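You operate a simulated robot arm through the tools that you are given. There is no shell and no other tool. Be economical: measure what you need, move in short steps, check, and stop when the job is done.

Carry out the task below with a simulated robot arm. There is one attempt and no reset: what you move stays moved.

TASK
Grind the rye fine into the mill's beaker and switch the mill off.
Fine: run it till the canister is empty, spill none.

Only the result counts: the job must be done as asked and must still hold three seconds after the hand-in. Knocking over, shifting, dropping, spilling or breaking anything else fails it.

THE ROBOT
A 7-joint arm with a two-finger parallel gripper, fixed in place. Base frame: the origin is at the foot of the arm, x ahead of it, y to its left, z up; the work surface is at about z = 0. Units: mm, degrees, N and s.
With the tool pointing down near the work surface it reaches from about 220 to 580 mm from the base axis. Its first joint turns from -66.0 to 66.0 degrees. Payload 2.5 kg.
The tool frame sits at the grasp point between the pads (the TCP): z along the fingers, y along the line on which they close. The tips reach 23 mm beyond it. The gripper opens to 94 mm. The fingers are 38 mm wide and 10 mm thick; the gripper's body (54 by 96 mm) begins 39 mm behind the TCP.
Orientation is told as [roll, pitch, yaw] about the base's x, y, z axes, in that order, counted from this pose: with the fingers straight down and closing along the base's y, the tool's x points along the base's -x, its y along +y and its z along -z.

THE INTERFACE
- The arm moves only by the tool apply_moves. Its argument "targets" is a list of rows, each a list of 7 numbers: the turn, a rotation vector about the base's x, y, z in degrees, then the shift along the base's x, y, z in mm, then the gripper command, from -1 (shut) to 1 (fully open), values between in proportion. In form: [[wx, wy, wz, dx, dy, dz, jaw], ...]. A call has 1 to 20 rows; each row shifts and turns the commanded pose from where the row before left it. Rows are played at 5 a second. More than 50 mm and 8.6 degrees between two rows, or a gripper value outside its range, and nothing of the call is played. A pose out of reach is approached as far as the arm can. The call stops where the force on the tool passes 40 N (or 10 N more than at its start, if that is more) or the arm is blocked; 0.2 s more then pass. Each finger travels about 108 mm/s and halts on what it meets, pressing with about 28 N; the grip force reading is that of the motor and also rises with nothing between the fingers. The clock runs only during rows and for 0.2 s after the last one: add rows that do not move to give the fingers time. The reply holds the time, the measured pose of the TCP, the force on the tool along the base axes, the opening and the grip force, in the units named above and with some noise.
- Cameras (640 x 400 px; columns grow to the right, rows downward): "scene" is fixed at [106.5, -396, 556.6]; the picture's right is [0.91, -0.41, 0.00], its down [-0.19, -0.42, -0.89] and it looks along [0.36, 0.81, -0.46] (base axes); focal length 315 px, centre (320, 200). "wrist" rides on the gripper at [86, 16, -75] in the tool frame; the picture's right is [-0.18, 0.98, 0.00], its down [-0.58, -0.11, -0.81] and it looks along [-0.79, -0.15, 0.59] (tool axes); focal length 243 px, centre (320, 200). There is no depth. A picture from a camera that has moved, and an enlarged one, comes with that camera's place and axes in the base frame and with its lens.
- snapshot(camera): a new picture of that camera. No time passes.
- inspect(camera, box): a new picture of the part [left, top, right, bottom] of that camera's present view, enlarged. No time passes.
- hand_in(): hands the job in; it is judged then, once.

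Go step by step. Nothing tells you positions but the pictures and the camera data: compare them with the known pose of the tool, close in by small moves and look again before you grip or let go. The budget is 120 turns and 64 pictures, counting those below and the enlarged ones. Unless the task says otherwise, let go and move clear before handing in, and close with one line.

The tools are called after ">>>" as name(argument=value, ...) on one line, values as JSON. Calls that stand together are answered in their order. apply_moves: Moves the arm, as the interface text tells. Its arguments: {"type":"object","properties":{"targets":{"type":"array"}},"required":["targets"]} The other tools are called the same way: snapshot (camera) takes a picture; inspect (camera, box) takes an enlarged picture of a part of a camera's view; hand_in () hands the job in.

At the start:

```text
time: 0.0
position: [253.3, 310.1, 370.1]
ee_rot: [0.0, 0.0, 0.0]
contact_force: [0.2, -0.1, -0.1]
grip_width: 94.1
gripper_force: 0.0
```

scene: 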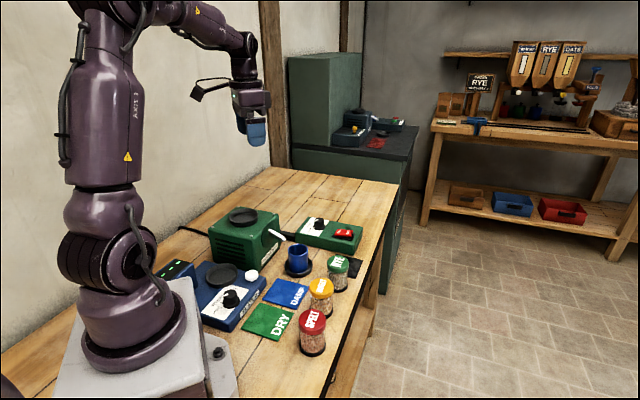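
wrist: 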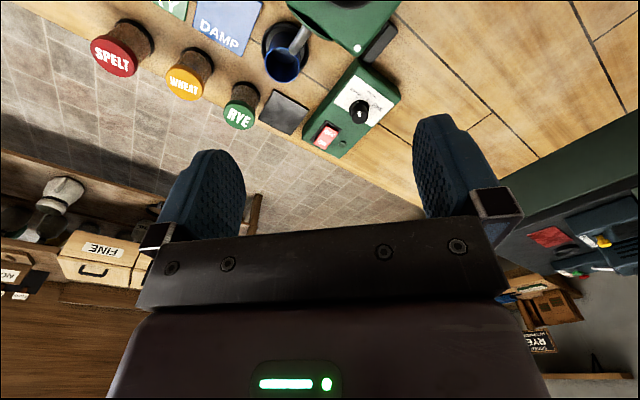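

I see a green mill, a control box with a red switch and a knob, a blue device (moisture meter?) and three canisters. I'll take enlarged pictures to read the labels.

>>> inspect(camera="scene", box=[190, 190, 370, 302])

>>> inspect(camera="scene", box=[150, 250, 370, 388])

>>> inspect(camera="scene", box=[420, 30, 640, 168])

```text
3.56 times, centred on (280, 246) of scene
camera zoom: at [106.5, -396.0, 556.6], right [0.91, -0.41, 0.0], down [-0.19, -0.42, -0.89], along [0.36, 0.81, -0.46], focal length 1120 px, centre (462, 36)
```

zoom: 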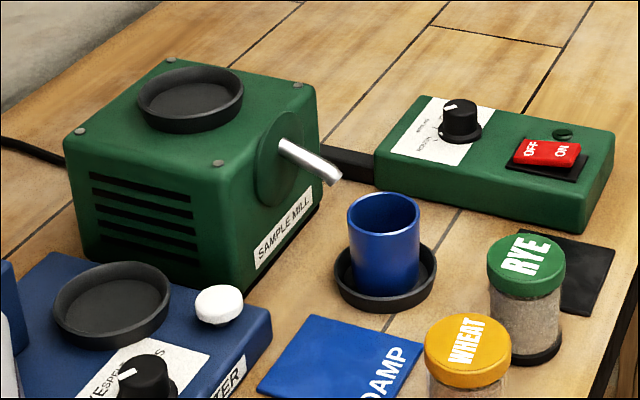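

```text
2.90 times, centred on (260, 319) of scene
camera zoom: at [106.5, -396.0, 556.6], right [0.91, -0.41, 0.0], down [-0.19, -0.42, -0.89], along [0.36, 0.81, -0.46], focal length 913 px, centre (494, -145)
```

zoom: 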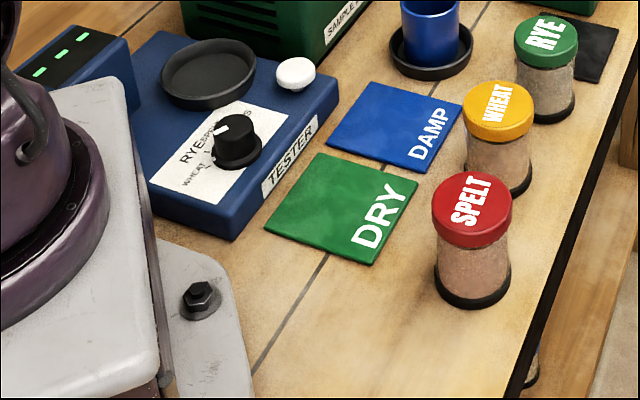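

```text
2.90 times, centred on (530, 99) of scene
camera zoom: at [106.5, -396.0, 556.6], right [0.91, -0.41, 0.0], down [-0.19, -0.42, -0.89], along [0.36, 0.81, -0.46], focal length 913 px, centre (-289, 493)
```

zoom: 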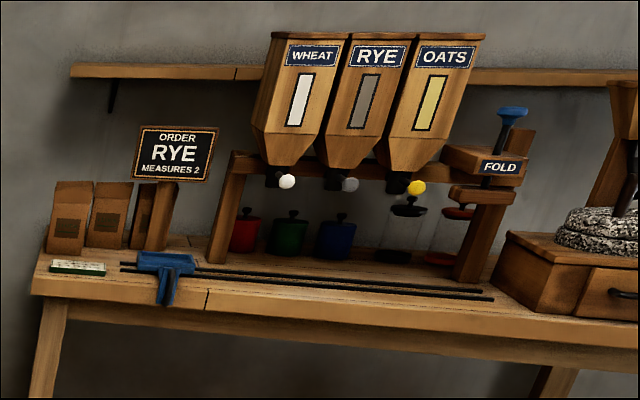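

Next I read the mill's control box and the mill/canister details through the wrist camera.

>>> inspect(camera="wrist", box=[300, 50, 420, 170])

>>> inspect(camera="wrist", box=[80, 0, 320, 150])

>>> inspect(camera="scene", box=[290, 210, 365, 257])

>>> inspect(camera="scene", box=[285, 245, 365, 365])

```text
3.33 times, centred on (360, 110) of wrist
camera zoom: at [166.3, 325.6, 444.7], right [0.18, 0.98, 0.0], down [0.58, -0.11, 0.81], along [0.79, -0.15, -0.59], focal length 809 px, centre (187, 500)
```

zoom: 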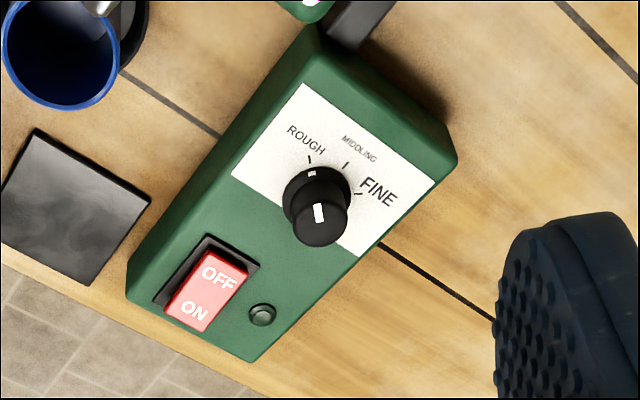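

```text
2.67 times, centred on (200, 75) of wrist
camera zoom: at [166.3, 325.6, 444.7], right [0.18, 0.98, 0.0], down [0.58, -0.11, 0.81], along [0.79, -0.15, -0.59], focal length 647 px, centre (640, 533)
```

zoom: 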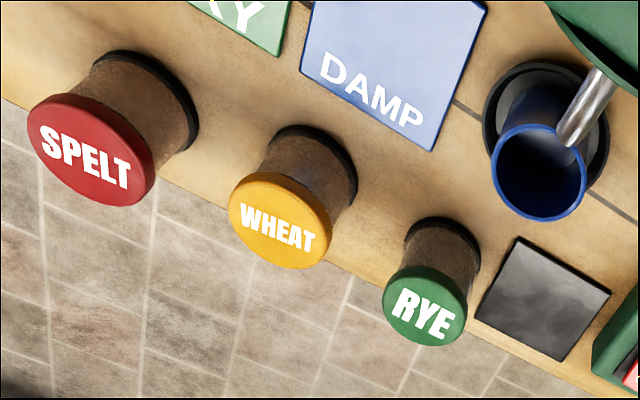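

```text
8.51 times, centred on (328, 234) of scene
camera zoom: at [106.5, -396.0, 556.6], right [0.91, -0.41, 0.0], down [-0.19, -0.42, -0.89], along [0.36, 0.81, -0.46], focal length 2682 px, centre (256, -85)
```

zoom: 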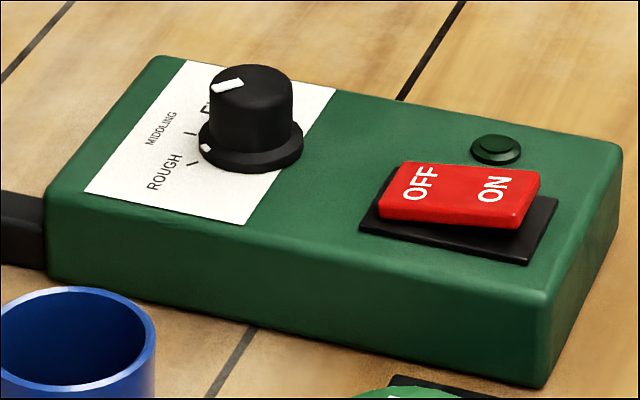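

```text
3.33 times, centred on (325, 305) of scene
camera zoom: at [106.5, -396.0, 556.6], right [0.91, -0.41, 0.0], down [-0.19, -0.42, -0.89], along [0.36, 0.81, -0.46], focal length 1050 px, centre (303, -150)
```

zoom: 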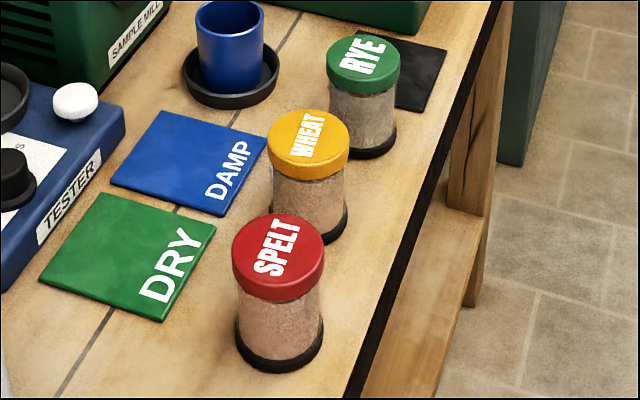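

The knob stands at ROUGH and must go to FINE. I take RYE to be near (388,131), 76 mm high, the beaker near (320,228) and the mill's dish near (222,401). I'll turn the wrist to look at the mill.

>>> apply_moves(targets=[[0, 0, 8.5, 0, -8, 0, 1], [0, 0, 8.5, 0, -8, 0, 1], [0, 0, 8.5, 0, -8, 0, 1], [0, 0, 8.5, 0, -8, 0, 1], [0, 0, 8.5, 0, -8, 0, 1], [0, 0, 8.5, 0, -8, 0, 1], [0, 0, 8.5, 0, -8, 0, 1], [0, 0, 8.5, 0, -8, 0, 1], [0, 0, 8.5, 0, -8, 0, 1], [0, 0, 8.5, 0, -8, 0, 1]])

>>> snapshot(camera="wrist")

```text
time: 2.2
position: [254.6, 229.0, 368.9]
ee_rot: [-0.1, 0.0, 85.1]
contact_force: [0.0, -0.9, 0.1]
grip_width: 94.0
gripper_force: 0.1
```

```text
54 pictures are left
camera wrist: at [229.5, 144.7, 445.2], right [-0.96, 0.27, 0.0], down [0.16, 0.57, 0.81], along [0.21, 0.78, -0.59], focal length 243 px, centre (320, 200)
```

wrist: 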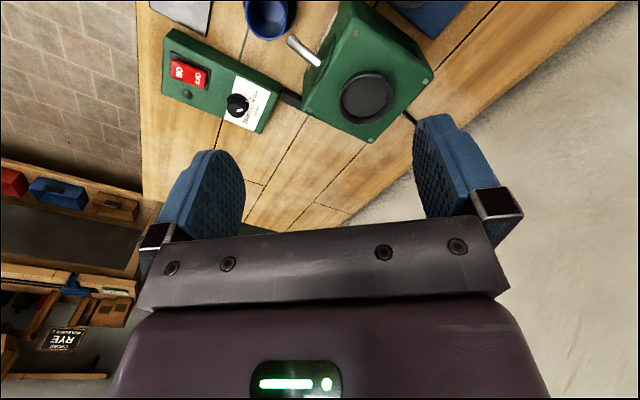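

>>> inspect(camera="wrist", box=[240, 0, 440, 145])

>>> inspect(camera="wrist", box=[150, 0, 310, 140])

```text
2.76 times, centred on (340, 72) of wrist
camera zoom: at [229.5, 144.7, 445.2], right [-0.96, 0.27, 0.0], down [0.16, 0.57, 0.81], along [0.21, 0.78, -0.59], focal length 669 px, centre (265, 552)
```

zoom: 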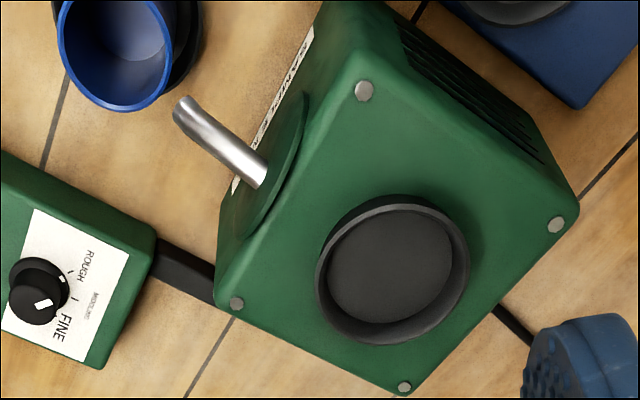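

```text
2.86 times, centred on (230, 70) of wrist
camera zoom: at [229.5, 144.7, 445.2], right [-0.96, 0.27, 0.0], down [0.16, 0.57, 0.81], along [0.21, 0.78, -0.59], focal length 693 px, centre (577, 571)
```

zoom: 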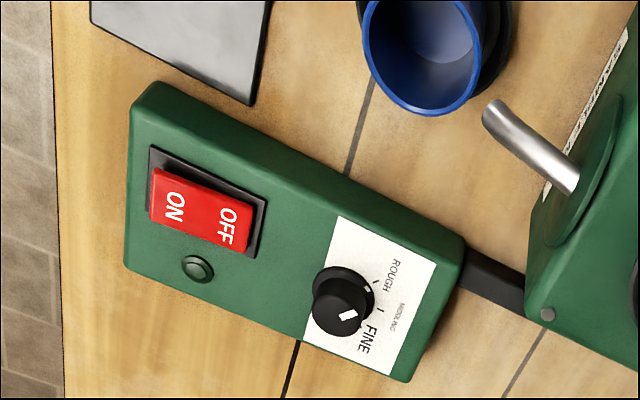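

The mill's top is near z=120 with the dish near (217,346), and the spout tip near (297,260,87). The beaker's rim centre is near (324,235,66), so the spout may not be over it. I'll look closer at that and at the RYE canister.

>>> apply_moves(targets=[[0, 0, 0, 12, -10, -37, 1], [0, 0, 0, 12, -10, -37, 1], [0, 0, 0, 12, -10, -37, 1], [0, 0, 0, 12, -10, -37, 1], [0, 0, 0, 12, -10, -37, 1], [0, 0, 0, 12, -10, -37, 1]])

>>> snapshot(camera="wrist")

```text
time: 3.6
position: [326.7, 169.1, 145.0]
ee_rot: [0.0, 0.0, 85.1]
contact_force: [-0.2, -0.5, 0.1]
grip_width: 94.0
gripper_force: 0.1
```

```text
51 pictures are left
camera wrist: at [301.7, 84.0, 220.1], right [-0.96, 0.27, 0.0], down [0.16, 0.57, 0.81], along [0.22, 0.78, -0.59], focal length 243 px, centre (320, 200)
```

wrist: 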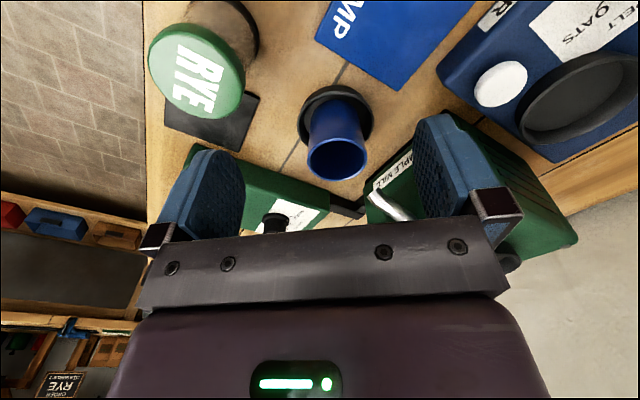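

>>> inspect(camera="wrist", box=[280, 70, 440, 230])

>>> inspect(camera="wrist", box=[140, 0, 280, 130])

```text
2.50 times, centred on (360, 150) of wrist
camera zoom: at [301.7, 84.0, 220.1], right [-0.96, 0.27, 0.0], down [0.16, 0.57, 0.81], along [0.22, 0.78, -0.59], focal length 606 px, centre (220, 325)
```

zoom: 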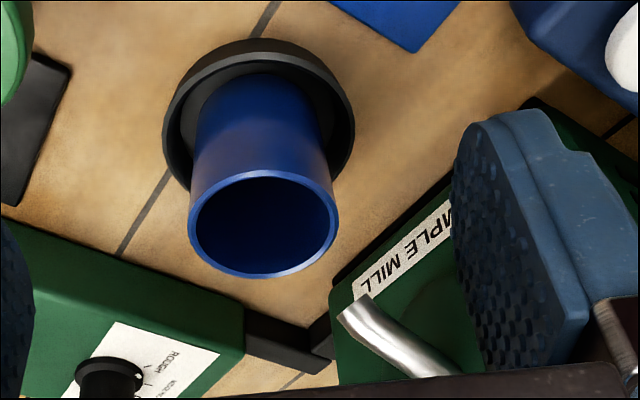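

```text
3.08 times, centred on (210, 65) of wrist
camera zoom: at [301.7, 84.0, 220.1], right [-0.96, 0.27, 0.0], down [0.16, 0.57, 0.81], along [0.22, 0.78, -0.59], focal length 746 px, centre (658, 615)
```

zoom: 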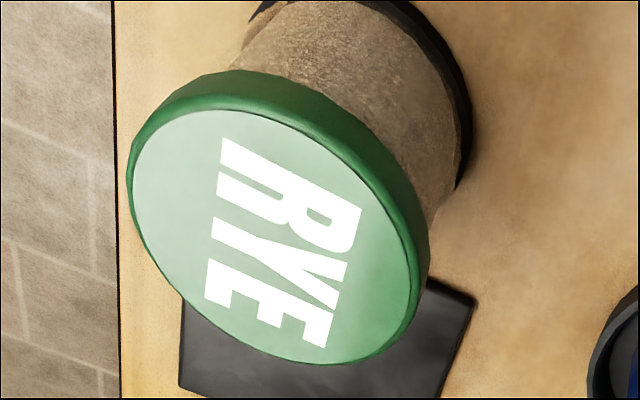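

The beaker sits centred in its holder in line with the spout, so I leave it there. Next I go above the RYE canister at about (390,132) and check the alignment.

>>> apply_moves(targets=[[0, 0, 0, 32, -18, 0, 1], [0, 0, 0, 31.5, -19, 0, 1], [0, 0, 0, 0, 0, -20, 1], [0, 0, 0, 0, 0, 0, 1]])

>>> snapshot(camera="wrist")

>>> snapshot(camera="scene")

```text
time: 4.6
position: [389.4, 131.8, 126.6]
ee_rot: [0.0, 0.1, 85.0]
contact_force: [2.0, -0.5, 0.5]
grip_width: 93.8
gripper_force: 0.0
```

```text
48 pictures are left
camera wrist: at [365.4, 47.1, 201.2], right [-0.96, 0.27, 0.0], down [0.16, 0.57, 0.81], along [0.22, 0.78, -0.59], focal length 243 px, centre (320, 200)
```

wrist: 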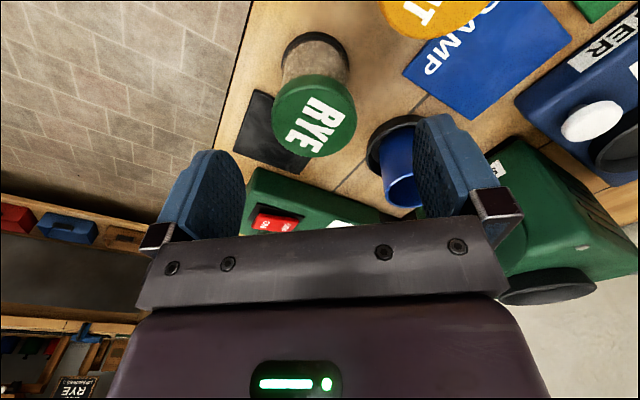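

```text
47 pictures are left
```

scene: 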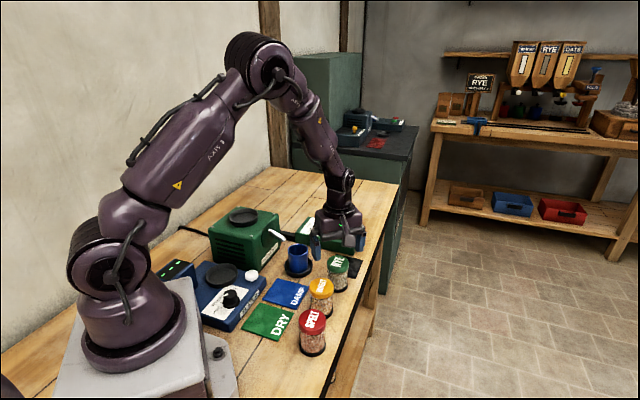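

The lid lies almost exactly under the grasp point (about 3 mm to +x). I go down around it to z≈48 and close.

>>> apply_moves(targets=[[0, 0, 0, 3, 0, -26, 1], [0, 0, 0, 0, 0, -26, 1], [0, 0, 0, 0, 0, -26, 1], [0, 0, 0, 0, 0, 0, 1]])

>>> apply_moves(targets=[[0, 0, 0, 0, 0, 0, 0.3], [0, 0, 0, 0, 0, 0, -0.2], [0, 0, 0, 0, 0, 0, -1], [0, 0, 0, 0, 0, 0, -1], [0, 0, 0, 0, 0, 0, -1]])

>>> snapshot(camera="wrist")

```text
time: 5.6
position: [391.6, 130.9, 50.2]
ee_rot: [0.0, 0.0, 85.0]
contact_force: [-0.4, 0.0, -0.3]
grip_width: 93.9
gripper_force: 0.1
```

```text
time: 6.8
position: [391.9, 132.1, 49.3]
ee_rot: [0.0, 0.0, 85.0]
contact_force: [0.7, -0.2, 0.0]
grip_width: 53.6
gripper_force: 28.1
```

```text
46 pictures are left
camera wrist: at [368.2, 47.3, 124.8], right [-0.96, 0.27, 0.0], down [0.16, 0.57, 0.81], along [0.22, 0.78, -0.59], focal length 243 px, centre (320, 200)
```

wrist: 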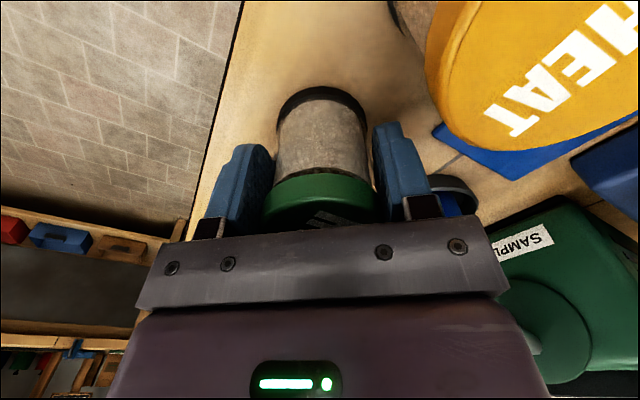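

The canister is held at 53.6 mm. I lift it straight up and check that it comes along whole.

>>> apply_moves(targets=[[0, 0, 0, 0, 0, 20, -1], [0, 0, 0, 0, 0, 40, -1], [0, 0, 0, 0, 0, 40, -1], [0, 0, 0, 0, 0, 40, -1], [0, 0, 0, 0, 0, 40, -1], [0, 0, 0, 0, 0, 0, -1]])

>>> snapshot(camera="wrist")

>>> inspect(camera="scene", box=[270, 140, 410, 300])

```text
time: 8.2
position: [391.8, 132.3, 230.7]
ee_rot: [0.0, -0.1, 85.0]
contact_force: [0.2, 0.5, -1.9]
grip_width: 53.2
gripper_force: 27.5
```

```text
45 pictures are left
camera wrist: at [367.4, 48.3, 306.0], right [-0.96, 0.27, 0.0], down [0.16, 0.57, 0.81], along [0.22, 0.78, -0.59], focal length 243 px, centre (320, 200)
```

wrist: 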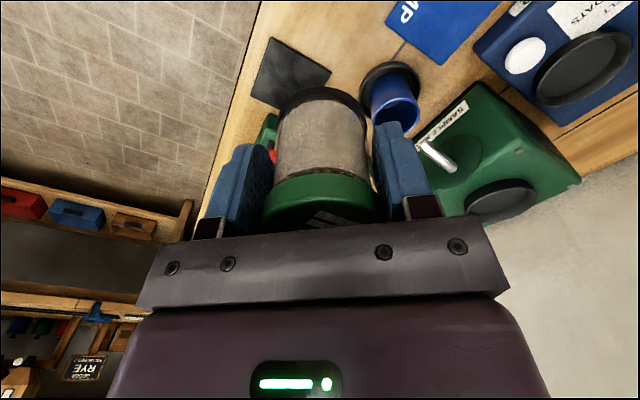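

```text
2.50 times, centred on (340, 220) of scene
camera zoom: at [106.5, -396.0, 556.6], right [0.91, -0.41, 0.0], down [-0.19, -0.42, -0.89], along [0.36, 0.81, -0.46], focal length 788 px, centre (270, 150)
```

zoom: 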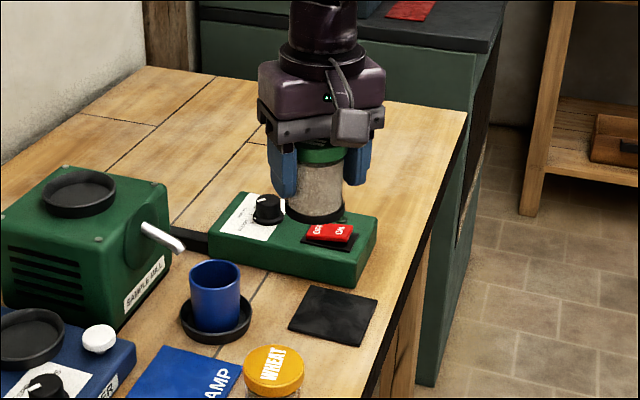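

The whole canister came up. I carry it at this height to over the mill's dish.

>>> apply_moves(targets=[[0, 0, 0, -25, 30, 0, -1], [0, 0, 0, -25, 31, 0, -1], [0, 0, 0, -25, 31, 0, -1], [0, 0, 0, -25, 31, 0, -1], [0, 0, 0, -25, 31, 0, -1], [0, 0, 0, -25, 31, 0, -1], [0, 0, 0, -25, 30, 0, -1], [0, 0, 0, 0, 0, 0, -1]])

>>> snapshot(camera="wrist")

>>> inspect(camera="scene", box=[180, 130, 320, 270])

```text
time: 10.0
position: [216.9, 348.1, 229.9]
ee_rot: [0.0, 0.0, 85.0]
contact_force: [0.2, -0.2, -1.6]
grip_width: 53.4
gripper_force: 27.9
```

```text
43 pictures are left
camera wrist: at [192.9, 263.9, 304.2], right [-0.96, 0.27, 0.0], down [0.16, 0.57, 0.81], along [0.22, 0.78, -0.59], focal length 243 px, centre (320, 200)
```

wrist: 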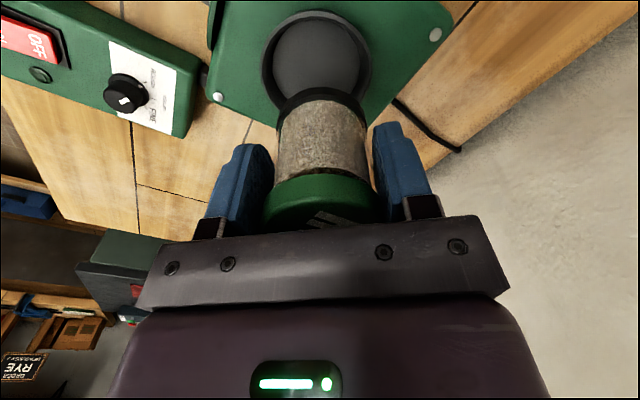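

```text
2.86 times, centred on (250, 200) of scene
camera zoom: at [106.5, -396.0, 556.6], right [0.91, -0.41, 0.0], down [-0.19, -0.42, -0.89], along [0.36, 0.81, -0.46], focal length 900 px, centre (520, 200)
```

zoom: 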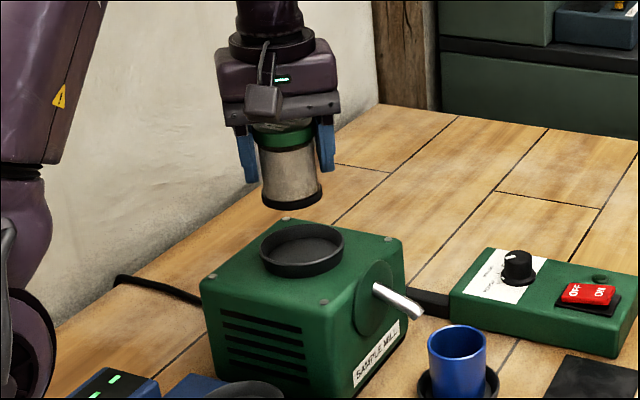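

The canister is above the dish. The dish seems to lie some mm nearer (y≈340), so I'll measure the canister and the dish in an enlarged view.

>>> inspect(camera="wrist", box=[220, 0, 420, 240])

```text
1.67 times, centred on (320, 120) of wrist
camera zoom: at [192.9, 263.9, 304.2], right [-0.96, 0.27, 0.0], down [0.16, 0.57, 0.81], along [0.22, 0.78, -0.59], focal length 404 px, centre (320, 333)
```

zoom: 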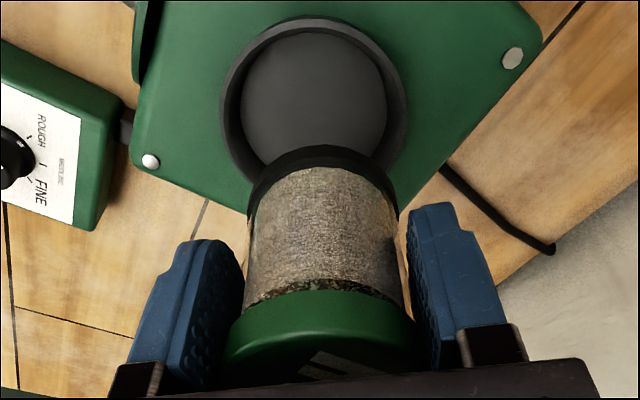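

Accounting for perspective, the dish centre is about (217,348), while the canister hangs some 8 mm to +y of the grasp point. I shift -8 mm in y, lower to just above the rim and look again.

>>> apply_moves(targets=[[0, 0, 0, 0.5, -8, 0, -1], [0, 0, 0, 0, 0, -19, -1], [0, 0, 0, 0, 0, -19, -1], [0, 0, 0, 0, 0, 0, -1]])

>>> inspect(camera="wrist", box=[220, 0, 420, 240])

>>> inspect(camera="scene", box=[190, 150, 300, 260])

```text
time: 11.0
position: [216.3, 339.2, 190.6]
ee_rot: [0.0, 0.0, 84.9]
contact_force: [-0.1, -0.5, -1.5]
grip_width: 53.6
gripper_force: 27.7
```

```text
1.67 times, centred on (320, 120) of wrist
camera zoom: at [192.8, 254.7, 266.3], right [-0.96, 0.27, 0.0], down [0.16, 0.57, 0.81], along [0.22, 0.78, -0.59], focal length 404 px, centre (320, 333)
```

zoom: 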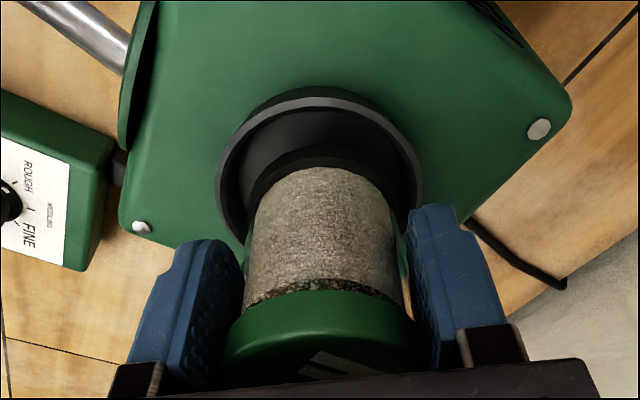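

```text
3.64 times, centred on (245, 205) of scene
camera zoom: at [106.5, -396.0, 556.6], right [0.91, -0.41, 0.0], down [-0.19, -0.42, -0.89], along [0.36, 0.81, -0.46], focal length 1146 px, centre (593, 182)
```

zoom: 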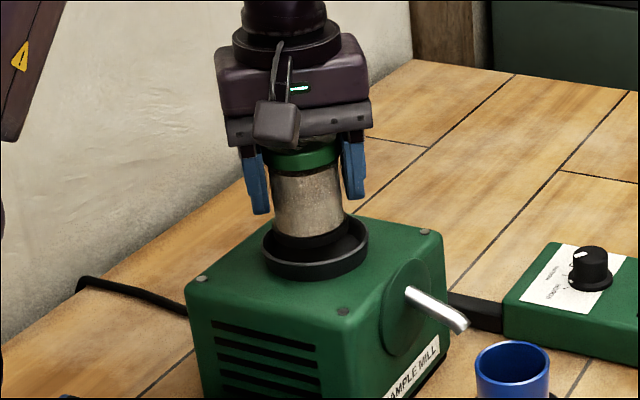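

The canister is centred over the dish in both views. I lower it gently until it touches the floor of the dish.

>>> apply_moves(targets=[[0, 0, 0, 0.3, 0, -4, -1], [0, 0, 0, 0, 0, -4, -1], [0, 0, 0, 0, 0, -3, -1], [0, 0, 0, 0, 0, -2, -1], [0, 0, 0, 0, 0, 0, -1]])

>>> inspect(camera="wrist", box=[220, 0, 420, 240])

```text
time: 12.2
position: [218.0, 338.9, 179.3]
ee_rot: [0.0, 0.0, 85.0]
contact_force: [-0.3, -0.5, -2.6]
grip_width: 53.5
gripper_force: 28.0
```

```text
1.67 times, centred on (320, 120) of wrist
camera zoom: at [193.4, 254.0, 253.6], right [-0.96, 0.27, 0.0], down [0.16, 0.57, 0.81], along [0.22, 0.78, -0.59], focal length 404 px, centre (320, 333)
```

zoom: 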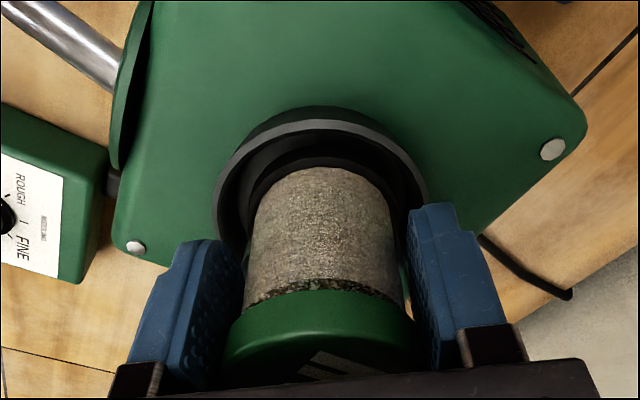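

Still in the air (bottom near z=129). I continue down in 1.5 mm steps watching the force.

>>> apply_moves(targets=[[0, 0, 0, 0, 0, -1.5, -1], [0, 0, 0, 0, 0, -1.5, -1], [0, 0, 0, 0, 0, 0, -1]])

>>> apply_moves(targets=[[0, 0, 0, 0, 0, -1.5, -1], [0, 0, 0, 0, 0, -1.5, -1], [0, 0, 0, 0, 0, 0, -1]])

```text
time: 13.0
position: [216.8, 338.6, 175.9]
ee_rot: [0.0, 0.0, 85.0]
contact_force: [-0.1, -0.3, -2.0]
grip_width: 53.3
gripper_force: 28.2
```

```text
time: 13.8
position: [218.1, 339.5, 174.6]
ee_rot: [0.0, 0.0, 85.1]
contact_force: [-4.9, -5.8, 18.2]
grip_width: 53.4
gripper_force: 28.0
```

Contact with 18 N: it stands on the dish floor. I ease the command up 1 mm, and open slowly.

>>> apply_moves(targets=[[0, 0, 0, 0, 0, 1.2, -1], [0, 0, 0, 0, 0, 0, -1]])

>>> inspect(camera="wrist", box=[220, 0, 420, 240])

>>> inspect(camera="scene", box=[200, 160, 290, 250])

```text
time: 14.4
position: [218.6, 339.3, 174.9]
ee_rot: [0.0, -0.1, 85.0]
contact_force: [0.3, 2.6, 5.8]
grip_width: 53.5
gripper_force: 28.1
```

```text
1.67 times, centred on (320, 120) of wrist
camera zoom: at [193.9, 254.9, 248.6], right [-0.96, 0.27, 0.0], down [0.16, 0.57, 0.81], along [0.22, 0.78, -0.59], focal length 404 px, centre (320, 333)
```

zoom: 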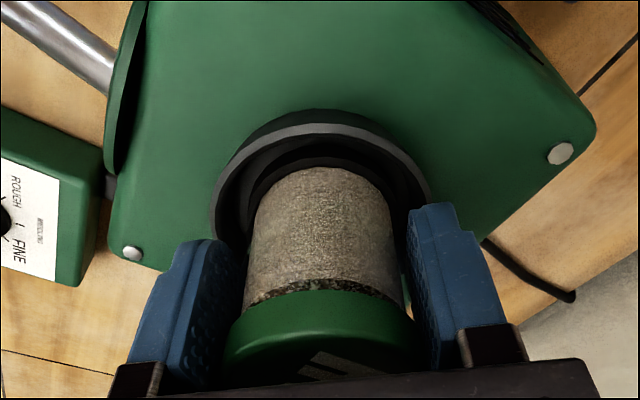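

```text
4.44 times, centred on (245, 205) of scene
camera zoom: at [106.5, -396.0, 556.6], right [0.91, -0.41, 0.0], down [-0.19, -0.42, -0.89], along [0.36, 0.81, -0.46], focal length 1400 px, centre (653, 178)
```

zoom: 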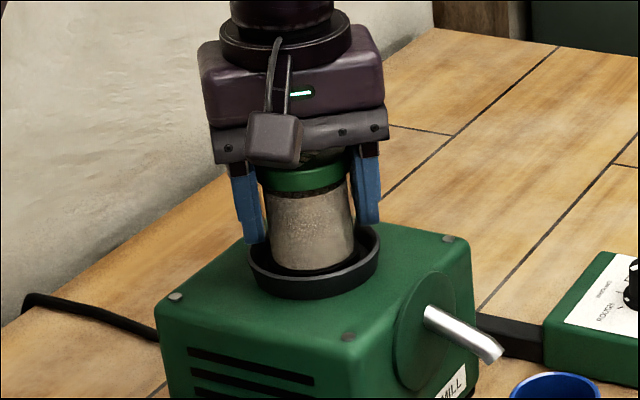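

It stands inside the rim. Releasing now and rising clear.

>>> apply_moves(targets=[[0, 0, 0, 0, 0, 0, 0.25], [0, 0, 0, 0, 0, 0, 0.5], [0, 0, 0, 0, 0, 0, 0.8], [0, 0, 0, 0, 0, 0, 1], [0, 0, 0, 0, 0, 0, 1]])

>>> apply_moves(targets=[[0, 0, 0, 0, 0, 20, 1], [0, 0, 0, 0, 0, 30, 1], [0, 0, 0, 0, 0, 40, 1], [0, 0, 0, 0, 0, 40, 1], [0, 0, 0, 0, 0, 0, 1]])

>>> snapshot(camera="wrist")

>>> inspect(camera="scene", box=[200, 160, 290, 250])

```text
time: 15.6
position: [218.3, 339.9, 173.8]
ee_rot: [0.0, 0.0, 85.0]
contact_force: [0.8, -0.1, 0.5]
grip_width: 93.9
gripper_force: 0.1
```

```text
time: 16.8
position: [219.0, 337.5, 304.8]
ee_rot: [0.0, 0.0, 85.0]
contact_force: [-0.1, -0.4, -0.1]
grip_width: 94.2
gripper_force: 0.1
```

```text
35 pictures are left
camera wrist: at [195.1, 253.2, 379.6], right [-0.96, 0.27, 0.0], down [0.16, 0.57, 0.81], along [0.22, 0.78, -0.59], focal length 243 px, centre (320, 200)
```

wrist: 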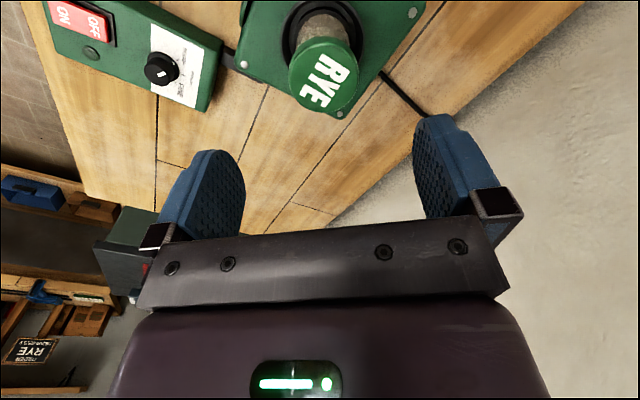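

```text
4.44 times, centred on (245, 205) of scene
camera zoom: at [106.5, -396.0, 556.6], right [0.91, -0.41, 0.0], down [-0.19, -0.42, -0.89], along [0.36, 0.81, -0.46], focal length 1400 px, centre (653, 178)
```

zoom: 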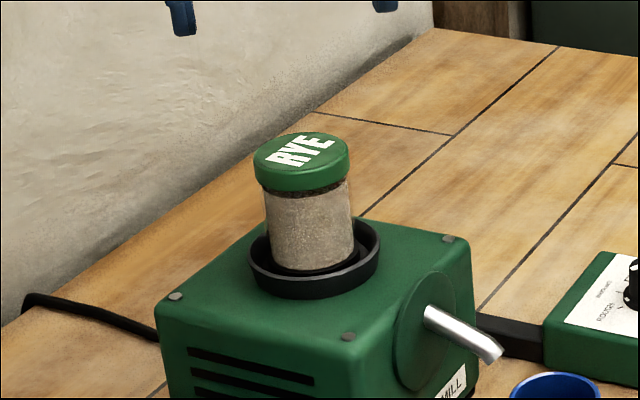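

The canister stands upright in the dish. Now the knob, near (428,338,70); I move to look at it from close by.

>>> apply_moves(targets=[[0, 0, 0, 42, -6, 0, 1], [0, 0, 0, 42, -6, 0, 1], [0, 0, 0, 42, -6, 0, 1], [0, 0, 0, 42, -6, -20, 1], [0, 0, 0, 41, -6, -35, 1], [0, 0, 0, 0, 0, -45, 1], [0, 0, 0, 0, 0, -45, 1], [0, 0, 0, 0, 0, 0, 1]])

>>> snapshot(camera="wrist")

```text
refused: row 5 steps farther than a row can; nothing moved
```

```text
33 pictures are left
camera wrist: at [195.1, 253.2, 379.6], right [-0.96, 0.27, 0.0], down [0.16, 0.57, 0.81], along [0.22, 0.78, -0.59], focal length 243 px, centre (320, 200)
```

wrist: 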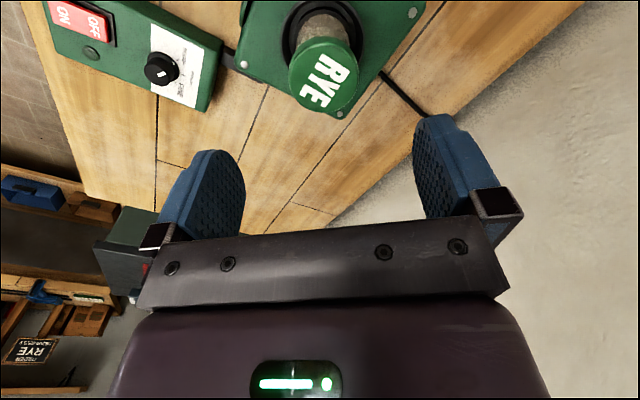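

One step was too long, so nothing moved. I repeat the move in smaller steps, then look.

>>> apply_moves(targets=[[0, 0, 0, 42, -6, 0, 1], [0, 0, 0, 42, -6, 0, 1], [0, 0, 0, 42, -6, 0, 1], [0, 0, 0, 42, -6, 0, 1], [0, 0, 0, 41, -6, 0, 1], [0, 0, 0, 0, 0, -48, 1], [0, 0, 0, 0, 0, -48, 1], [0, 0, 0, 0, 0, -48, 1], [0, 0, 0, 0, 0, 0, 1]])

```text
time: 18.8
position: [423.5, 310.8, 158.3]
ee_rot: [0.0, 0.0, 84.9]
contact_force: [-0.3, 0.3, 0.3]
grip_width: 94.0
gripper_force: 0.0
```

>>> snapshot(camera="wrist")

>>> inspect(camera="wrist", box=[240, 20, 420, 180])

```text
32 pictures are left
camera wrist: at [399.9, 225.7, 233.8], right [-0.96, 0.27, 0.0], down [0.16, 0.57, 0.81], along [0.22, 0.78, -0.59], focal length 243 px, centre (320, 200)
```

wrist: 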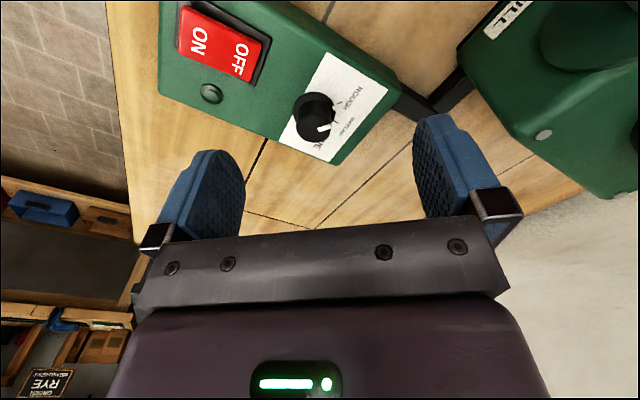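

```text
2.50 times, centred on (330, 100) of wrist
camera zoom: at [399.9, 225.7, 233.8], right [-0.96, 0.27, 0.0], down [0.16, 0.57, 0.81], along [0.22, 0.78, -0.59], focal length 606 px, centre (295, 450)
```

zoom: 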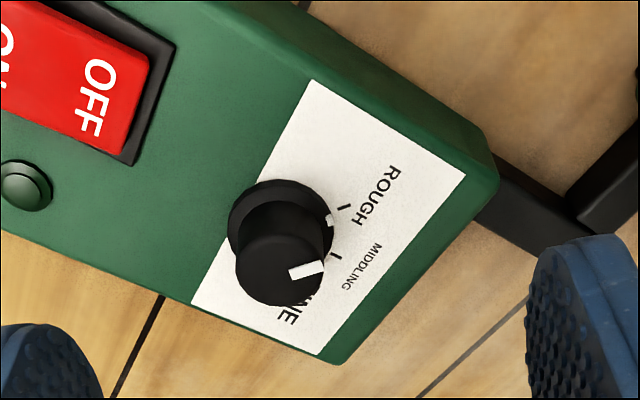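

The knob (about 29 mm wide, skirt 36 mm) is near (437,346), with its top near z=66. I move above it at z=130 and check.

>>> apply_moves(targets=[[0, 0, 0, 13, 34, 0, 1], [0, 0, 0, 0, 0, -28, 1], [0, 0, 0, 0, 0, 0, 1]])

>>> inspect(camera="wrist", box=[240, 20, 400, 180])

>>> inspect(camera="scene", box=[270, 160, 380, 260])

```text
time: 19.6
position: [438.1, 343.4, 131.9]
ee_rot: [0.0, -0.1, 85.0]
contact_force: [0.7, -0.8, 0.3]
grip_width: 94.0
gripper_force: 0.0
```

```text
2.50 times, centred on (320, 100) of wrist
camera zoom: at [414.3, 259.2, 206.0], right [-0.96, 0.27, 0.0], down [0.16, 0.57, 0.81], along [0.22, 0.78, -0.59], focal length 606 px, centre (320, 450)
```

zoom: 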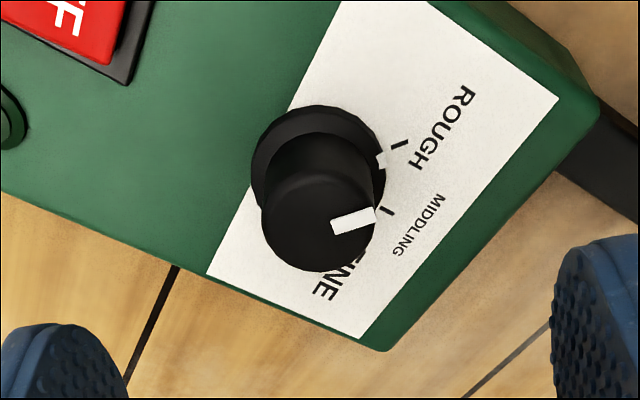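

```text
4.00 times, centred on (325, 210) of scene
camera zoom: at [106.5, -396.0, 556.6], right [0.91, -0.41, 0.0], down [-0.19, -0.42, -0.89], along [0.36, 0.81, -0.46], focal length 1260 px, centre (300, 160)
```

zoom: 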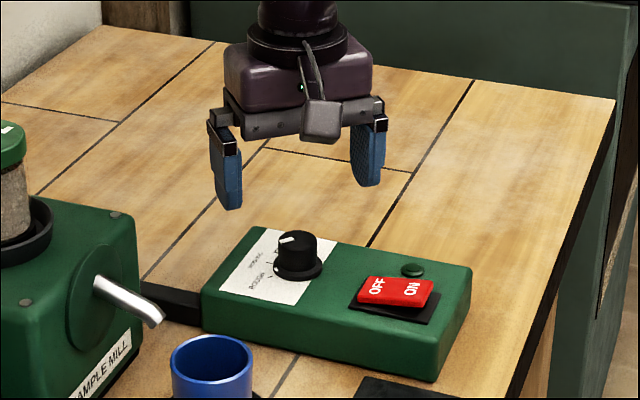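

The knob axis is about (439,348.5), the knob's top z≈67 and the box's top z≈42. I go down to TCP z≈73, so the tips stay above the skirt, and check before closing.

>>> apply_moves(targets=[[0, 0, 0, 1, 5, 0, 0.2], [0, 0, 0, 0, 0, -30, 0], [0, 0, 0, 0, 0, -28, -0.1], [0, 0, 0, 0, 0, 0, -0.1]])

>>> inspect(camera="wrist", box=[220, 60, 420, 230])

>>> inspect(camera="scene", box=[280, 190, 370, 260])

```text
time: 20.6
position: [441.5, 348.6, 74.4]
ee_rot: [0.0, 0.0, 85.0]
contact_force: [-0.2, 1.6, 0.1]
grip_width: 42.3
gripper_force: 0.0
```

```text
2.35 times, centred on (320, 145) of wrist
camera zoom: at [417.6, 263.8, 148.5], right [-0.96, 0.27, 0.0], down [0.16, 0.57, 0.81], along [0.22, 0.78, -0.59], focal length 571 px, centre (320, 329)
```

zoom: 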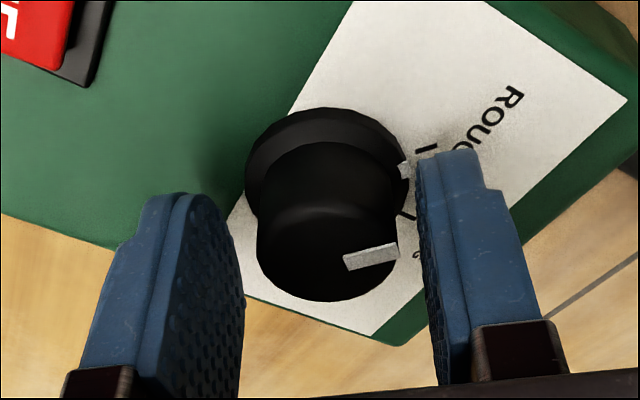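

```text
5.71 times, centred on (325, 225) of scene
camera zoom: at [106.5, -396.0, 556.6], right [0.91, -0.41, 0.0], down [-0.19, -0.42, -0.89], along [0.36, 0.81, -0.46], focal length 1801 px, centre (291, 57)
```

zoom: 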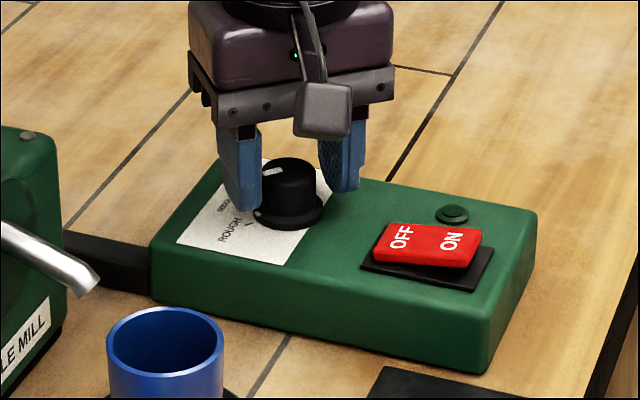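

The knob is centred between the pads. I close on it.

>>> apply_moves(targets=[[0, 0, 0, 0, 0, 0, -0.3], [0, 0, 0, 0, 0, 0, -0.6], [0, 0, 0, 0, 0, 0, -1], [0, 0, 0, 0, 0, 0, -1]])

```text
time: 21.6
position: [438.6, 348.1, 73.2]
ee_rot: [0.2, 0.0, 85.1]
contact_force: [-18.5, -3.9, 7.9]
grip_width: 29.4
gripper_force: 44.4
```

Gripped at 29.4 mm with a sideways load towards -x. I ease by 1.5 mm and turn clockwise 40° first.

>>> apply_moves(targets=[[0, 0, 0, -1.5, -0.4, 0.5, -1], [0, 0, 0, 0, 0, 0, -1]])

>>> apply_moves(targets=[[0, 0, -8, 0, 0, 0, -1], [0, 0, -8, 0, 0, 0, -1], [0, 0, -8, 0, 0, 0, -1], [0, 0, -8, 0, 0, 0, -1], [0, 0, -8, 0, 0, 0, -1], [0, 0, 0, 0, 0, 0, -1]])

>>> inspect(camera="wrist", box=[220, 60, 420, 230])

```text
time: 22.2
position: [439.8, 347.4, 73.3]
ee_rot: [-0.1, -0.2, 85.0]
contact_force: [2.5, 15.5, -16.8]
grip_width: 29.0
gripper_force: 45.2
```

```text
time: 22.8
position: [441.5, 348.8, 73.9]
ee_rot: [-0.3, -0.3, 71.1]
contact_force: [2.0, 2.2, -1.6]
grip_width: 29.1
gripper_force: 44.9
stopped in row 2: the force on the tool passed its limit (the readings are from after the stop); the commanded pose is now the measured one
```

```text
2.35 times, centred on (320, 145) of wrist
camera zoom: at [396.1, 272.1, 148.0], right [-0.87, 0.49, 0.0], down [0.29, 0.51, 0.81], along [0.4, 0.7, -0.59], focal length 571 px, centre (320, 329)
```

zoom: 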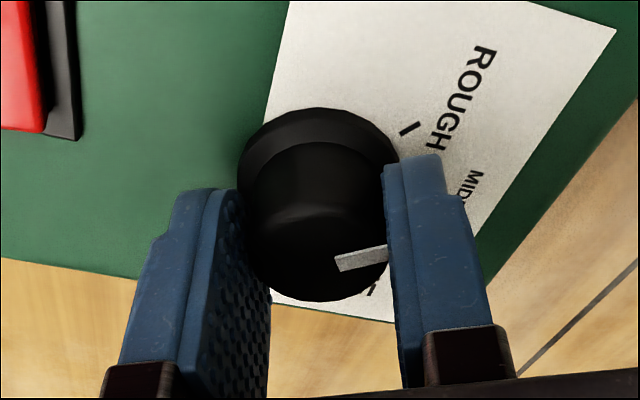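

The knob turned along with the pads by 14°, and the stop has relaxed the load. I continue in smaller steps.

>>> apply_moves(targets=[[0, 0, -4, 0, 0, 0, -1], [0, 0, -4, 0, 0, 0, -1], [0, 0, -4, 0, 0, 0, -1], [0, 0, -4, 0, 0, 0, -1], [0, 0, -4, 0, 0, 0, -1], [0, 0, -4, 0, 0, 0, -1], [0, 0, 0, 0, 0, 0, -1]])

```text
time: 24.4
position: [440.5, 348.2, 73.3]
ee_rot: [-0.2, -0.4, 47.0]
contact_force: [10.5, 0.6, -11.9]
grip_width: 29.3
gripper_force: 44.4
```

>>> apply_moves(targets=[[0, 0, -4, -0.5, 0, 0.3, -1], [0, 0, -4, 0, 0, 0, -1], [0, 0, -4, 0, 0, 0, -1], [0, 0, -4, 0, 0, 0, -1], [0, 0, -4, 0, 0, 0, -1], [0, 0, -4, 0, 0, 0, -1], [0, 0, -4, 0, 0, 0, -1], [0, 0, 0, 0, 0, 0, -1]])

>>> snapshot(camera="wrist")

>>> inspect(camera="scene", box=[280, 190, 370, 260])

```text
time: 26.2
position: [439.8, 348.8, 73.7]
ee_rot: [-0.3, -0.5, 18.8]
contact_force: [25.1, -1.1, -25.3]
grip_width: 29.2
gripper_force: 44.7
```

```text
25 pictures are left
camera wrist: at [352.6, 335.7, 147.9], right [-0.14, 0.99, 0.0], down [0.58, 0.09, 0.81], along [0.8, 0.12, -0.59], focal length 243 px, centre (320, 200)
```

wrist: 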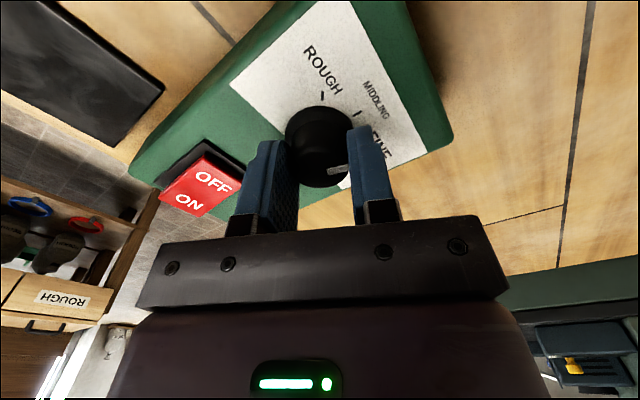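

```text
5.71 times, centred on (325, 225) of scene
camera zoom: at [106.6, -395.9, 556.7], right [0.91, -0.41, 0.0], down [-0.19, -0.42, -0.89], along [0.36, 0.81, -0.46], focal length 1801 px, centre (291, 57)
```

zoom: 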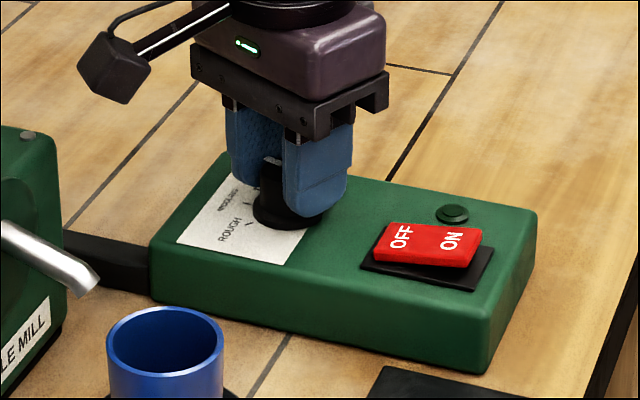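

Turned 66° so far; ticks suggest FINE is 90-100° from ROUGH. I relieve the load and turn another 26°, then look.

>>> apply_moves(targets=[[0, 0, 0, 1.2, 0, -0.8, -1], [0, 0, 0, 0, 0, 0, -1]])

>>> apply_moves(targets=[[0, 0, -4, 0, 0, 0, -1], [0, 0, -4, 0, 0, 0, -1], [0, 0, -4, 0, 0, 0, -1], [0, 0, -4, 0, 0, 0, -1], [0, 0, -4, 0, 0, 0, -1], [0, 0, -4, 0, 0, 0, -1], [0, 0, 0, 0, 0, 0, -1]])

>>> inspect(camera="wrist", box=[220, 60, 420, 230])

```text
time: 26.8
position: [440.4, 348.6, 72.9]
ee_rot: [-0.1, -0.1, 18.9]
contact_force: [4.6, -13.8, -3.2]
grip_width: 28.8
gripper_force: 45.2
```

```text
time: 28.4
position: [441.5, 348.1, 74.6]
ee_rot: [-0.1, -0.2, -5.1]
contact_force: [-2.9, -22.7, 12.0]
grip_width: 28.9
gripper_force: 44.7
```

```text
2.35 times, centred on (320, 145) of wrist
camera zoom: at [355.3, 372.2, 148.1], right [0.27, 0.96, 0.0], down [0.57, -0.16, 0.81], along [0.78, -0.22, -0.59], focal length 571 px, centre (320, 329)
```

zoom: 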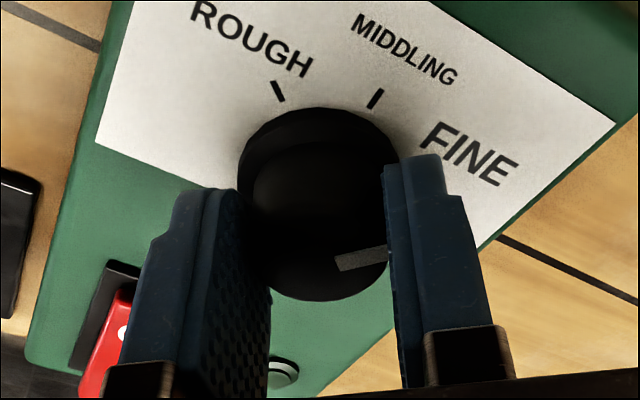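

Turned 90°. I relieve the load, open and rise to see where the mark points.

>>> apply_moves(targets=[[0, 0, 0, 0, -1.2, 0.3, -1], [0, 0, 0, 0, 0, 0, -0.3], [0, 0, 0, 0, 0, 0, 0], [0, 0, 0, 0, 0, 0, 0], [0, 0, 0, 0, 0, 30, 0], [0, 0, 0, -20, 0, 20, 0], [0, 0, 0, 0, 0, 0, 0]])

>>> inspect(camera="wrist", box=[240, 20, 400, 180])

```text
time: 30.0
position: [420.3, 347.4, 123.0]
ee_rot: [-0.1, -0.3, -5.2]
contact_force: [0.8, -0.2, 0.4]
grip_width: 47.1
gripper_force: 0.2
```

```text
2.50 times, centred on (320, 100) of wrist
camera zoom: at [335.2, 372.1, 198.1], right [0.27, 0.96, 0.0], down [0.57, -0.16, 0.81], along [0.78, -0.22, -0.59], focal length 606 px, centre (320, 450)
```

zoom: 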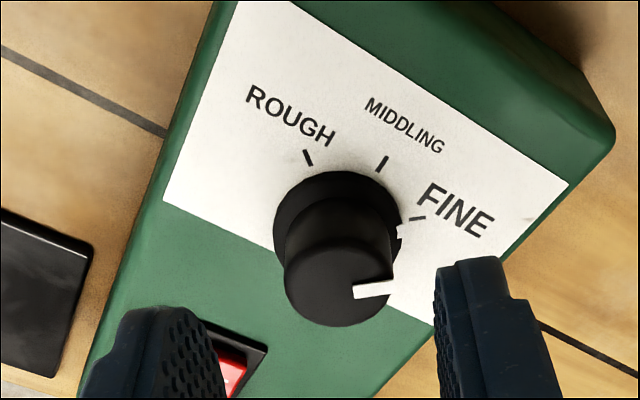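

The mark is about 4-5° short of the FINE tick. I re-grip and add 5°.

>>> apply_moves(targets=[[0, 0, 0, 20, 0.7, -20, 0], [0, 0, 0, 0, 0, -30, 0], [0, 0, 0, 0, 0, 0, -0.4], [0, 0, 0, 0, 0, 0, -1], [0, 0, 0, 0, 0, 0, -1], [0, 0, -2.5, 0, 0, 0, -1], [0, 0, -2.5, 0, 0, 0, -1], [0, 0, 0, 0, 0, 0, -1]])

>>> apply_moves(targets=[[0, 0, 0, 0, 0, 0, -0.3], [0, 0, 0, 0, 0, 0, 0], [0, 0, 0, 0, 0, 0, 0], [0, 0, 0, 0, 0, 30, 0], [0, 0, 0, -20, 0, 20, 0], [0, 0, 0, 0, 0, 0, 0]])

>>> inspect(camera="wrist", box=[240, 20, 400, 180])

```text
time: 31.8
position: [440.3, 348.5, 72.3]
ee_rot: [-0.3, -0.2, -9.9]
contact_force: [-2.8, 1.7, -2.5]
grip_width: 29.0
gripper_force: 44.8
```

```text
time: 33.2
position: [422.1, 350.3, 122.8]
ee_rot: [-0.2, -0.4, -10.0]
contact_force: [-1.2, -0.1, -0.3]
grip_width: 47.0
gripper_force: 0.0
```

```text
2.50 times, centred on (320, 100) of wrist
camera zoom: at [338.7, 380.5, 197.7], right [0.35, 0.94, 0.0], down [0.55, -0.21, 0.81], along [0.76, -0.29, -0.59], focal length 606 px, centre (320, 450)
```

zoom: 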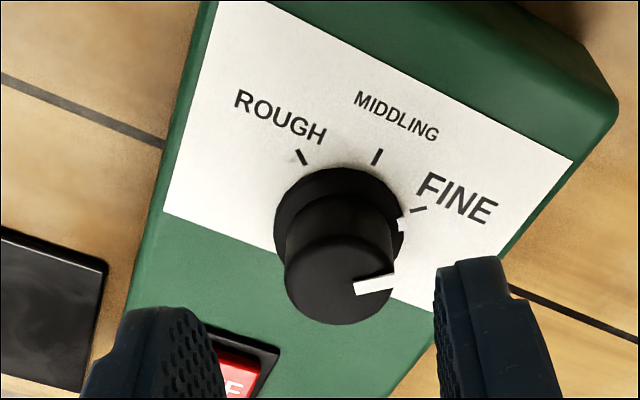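

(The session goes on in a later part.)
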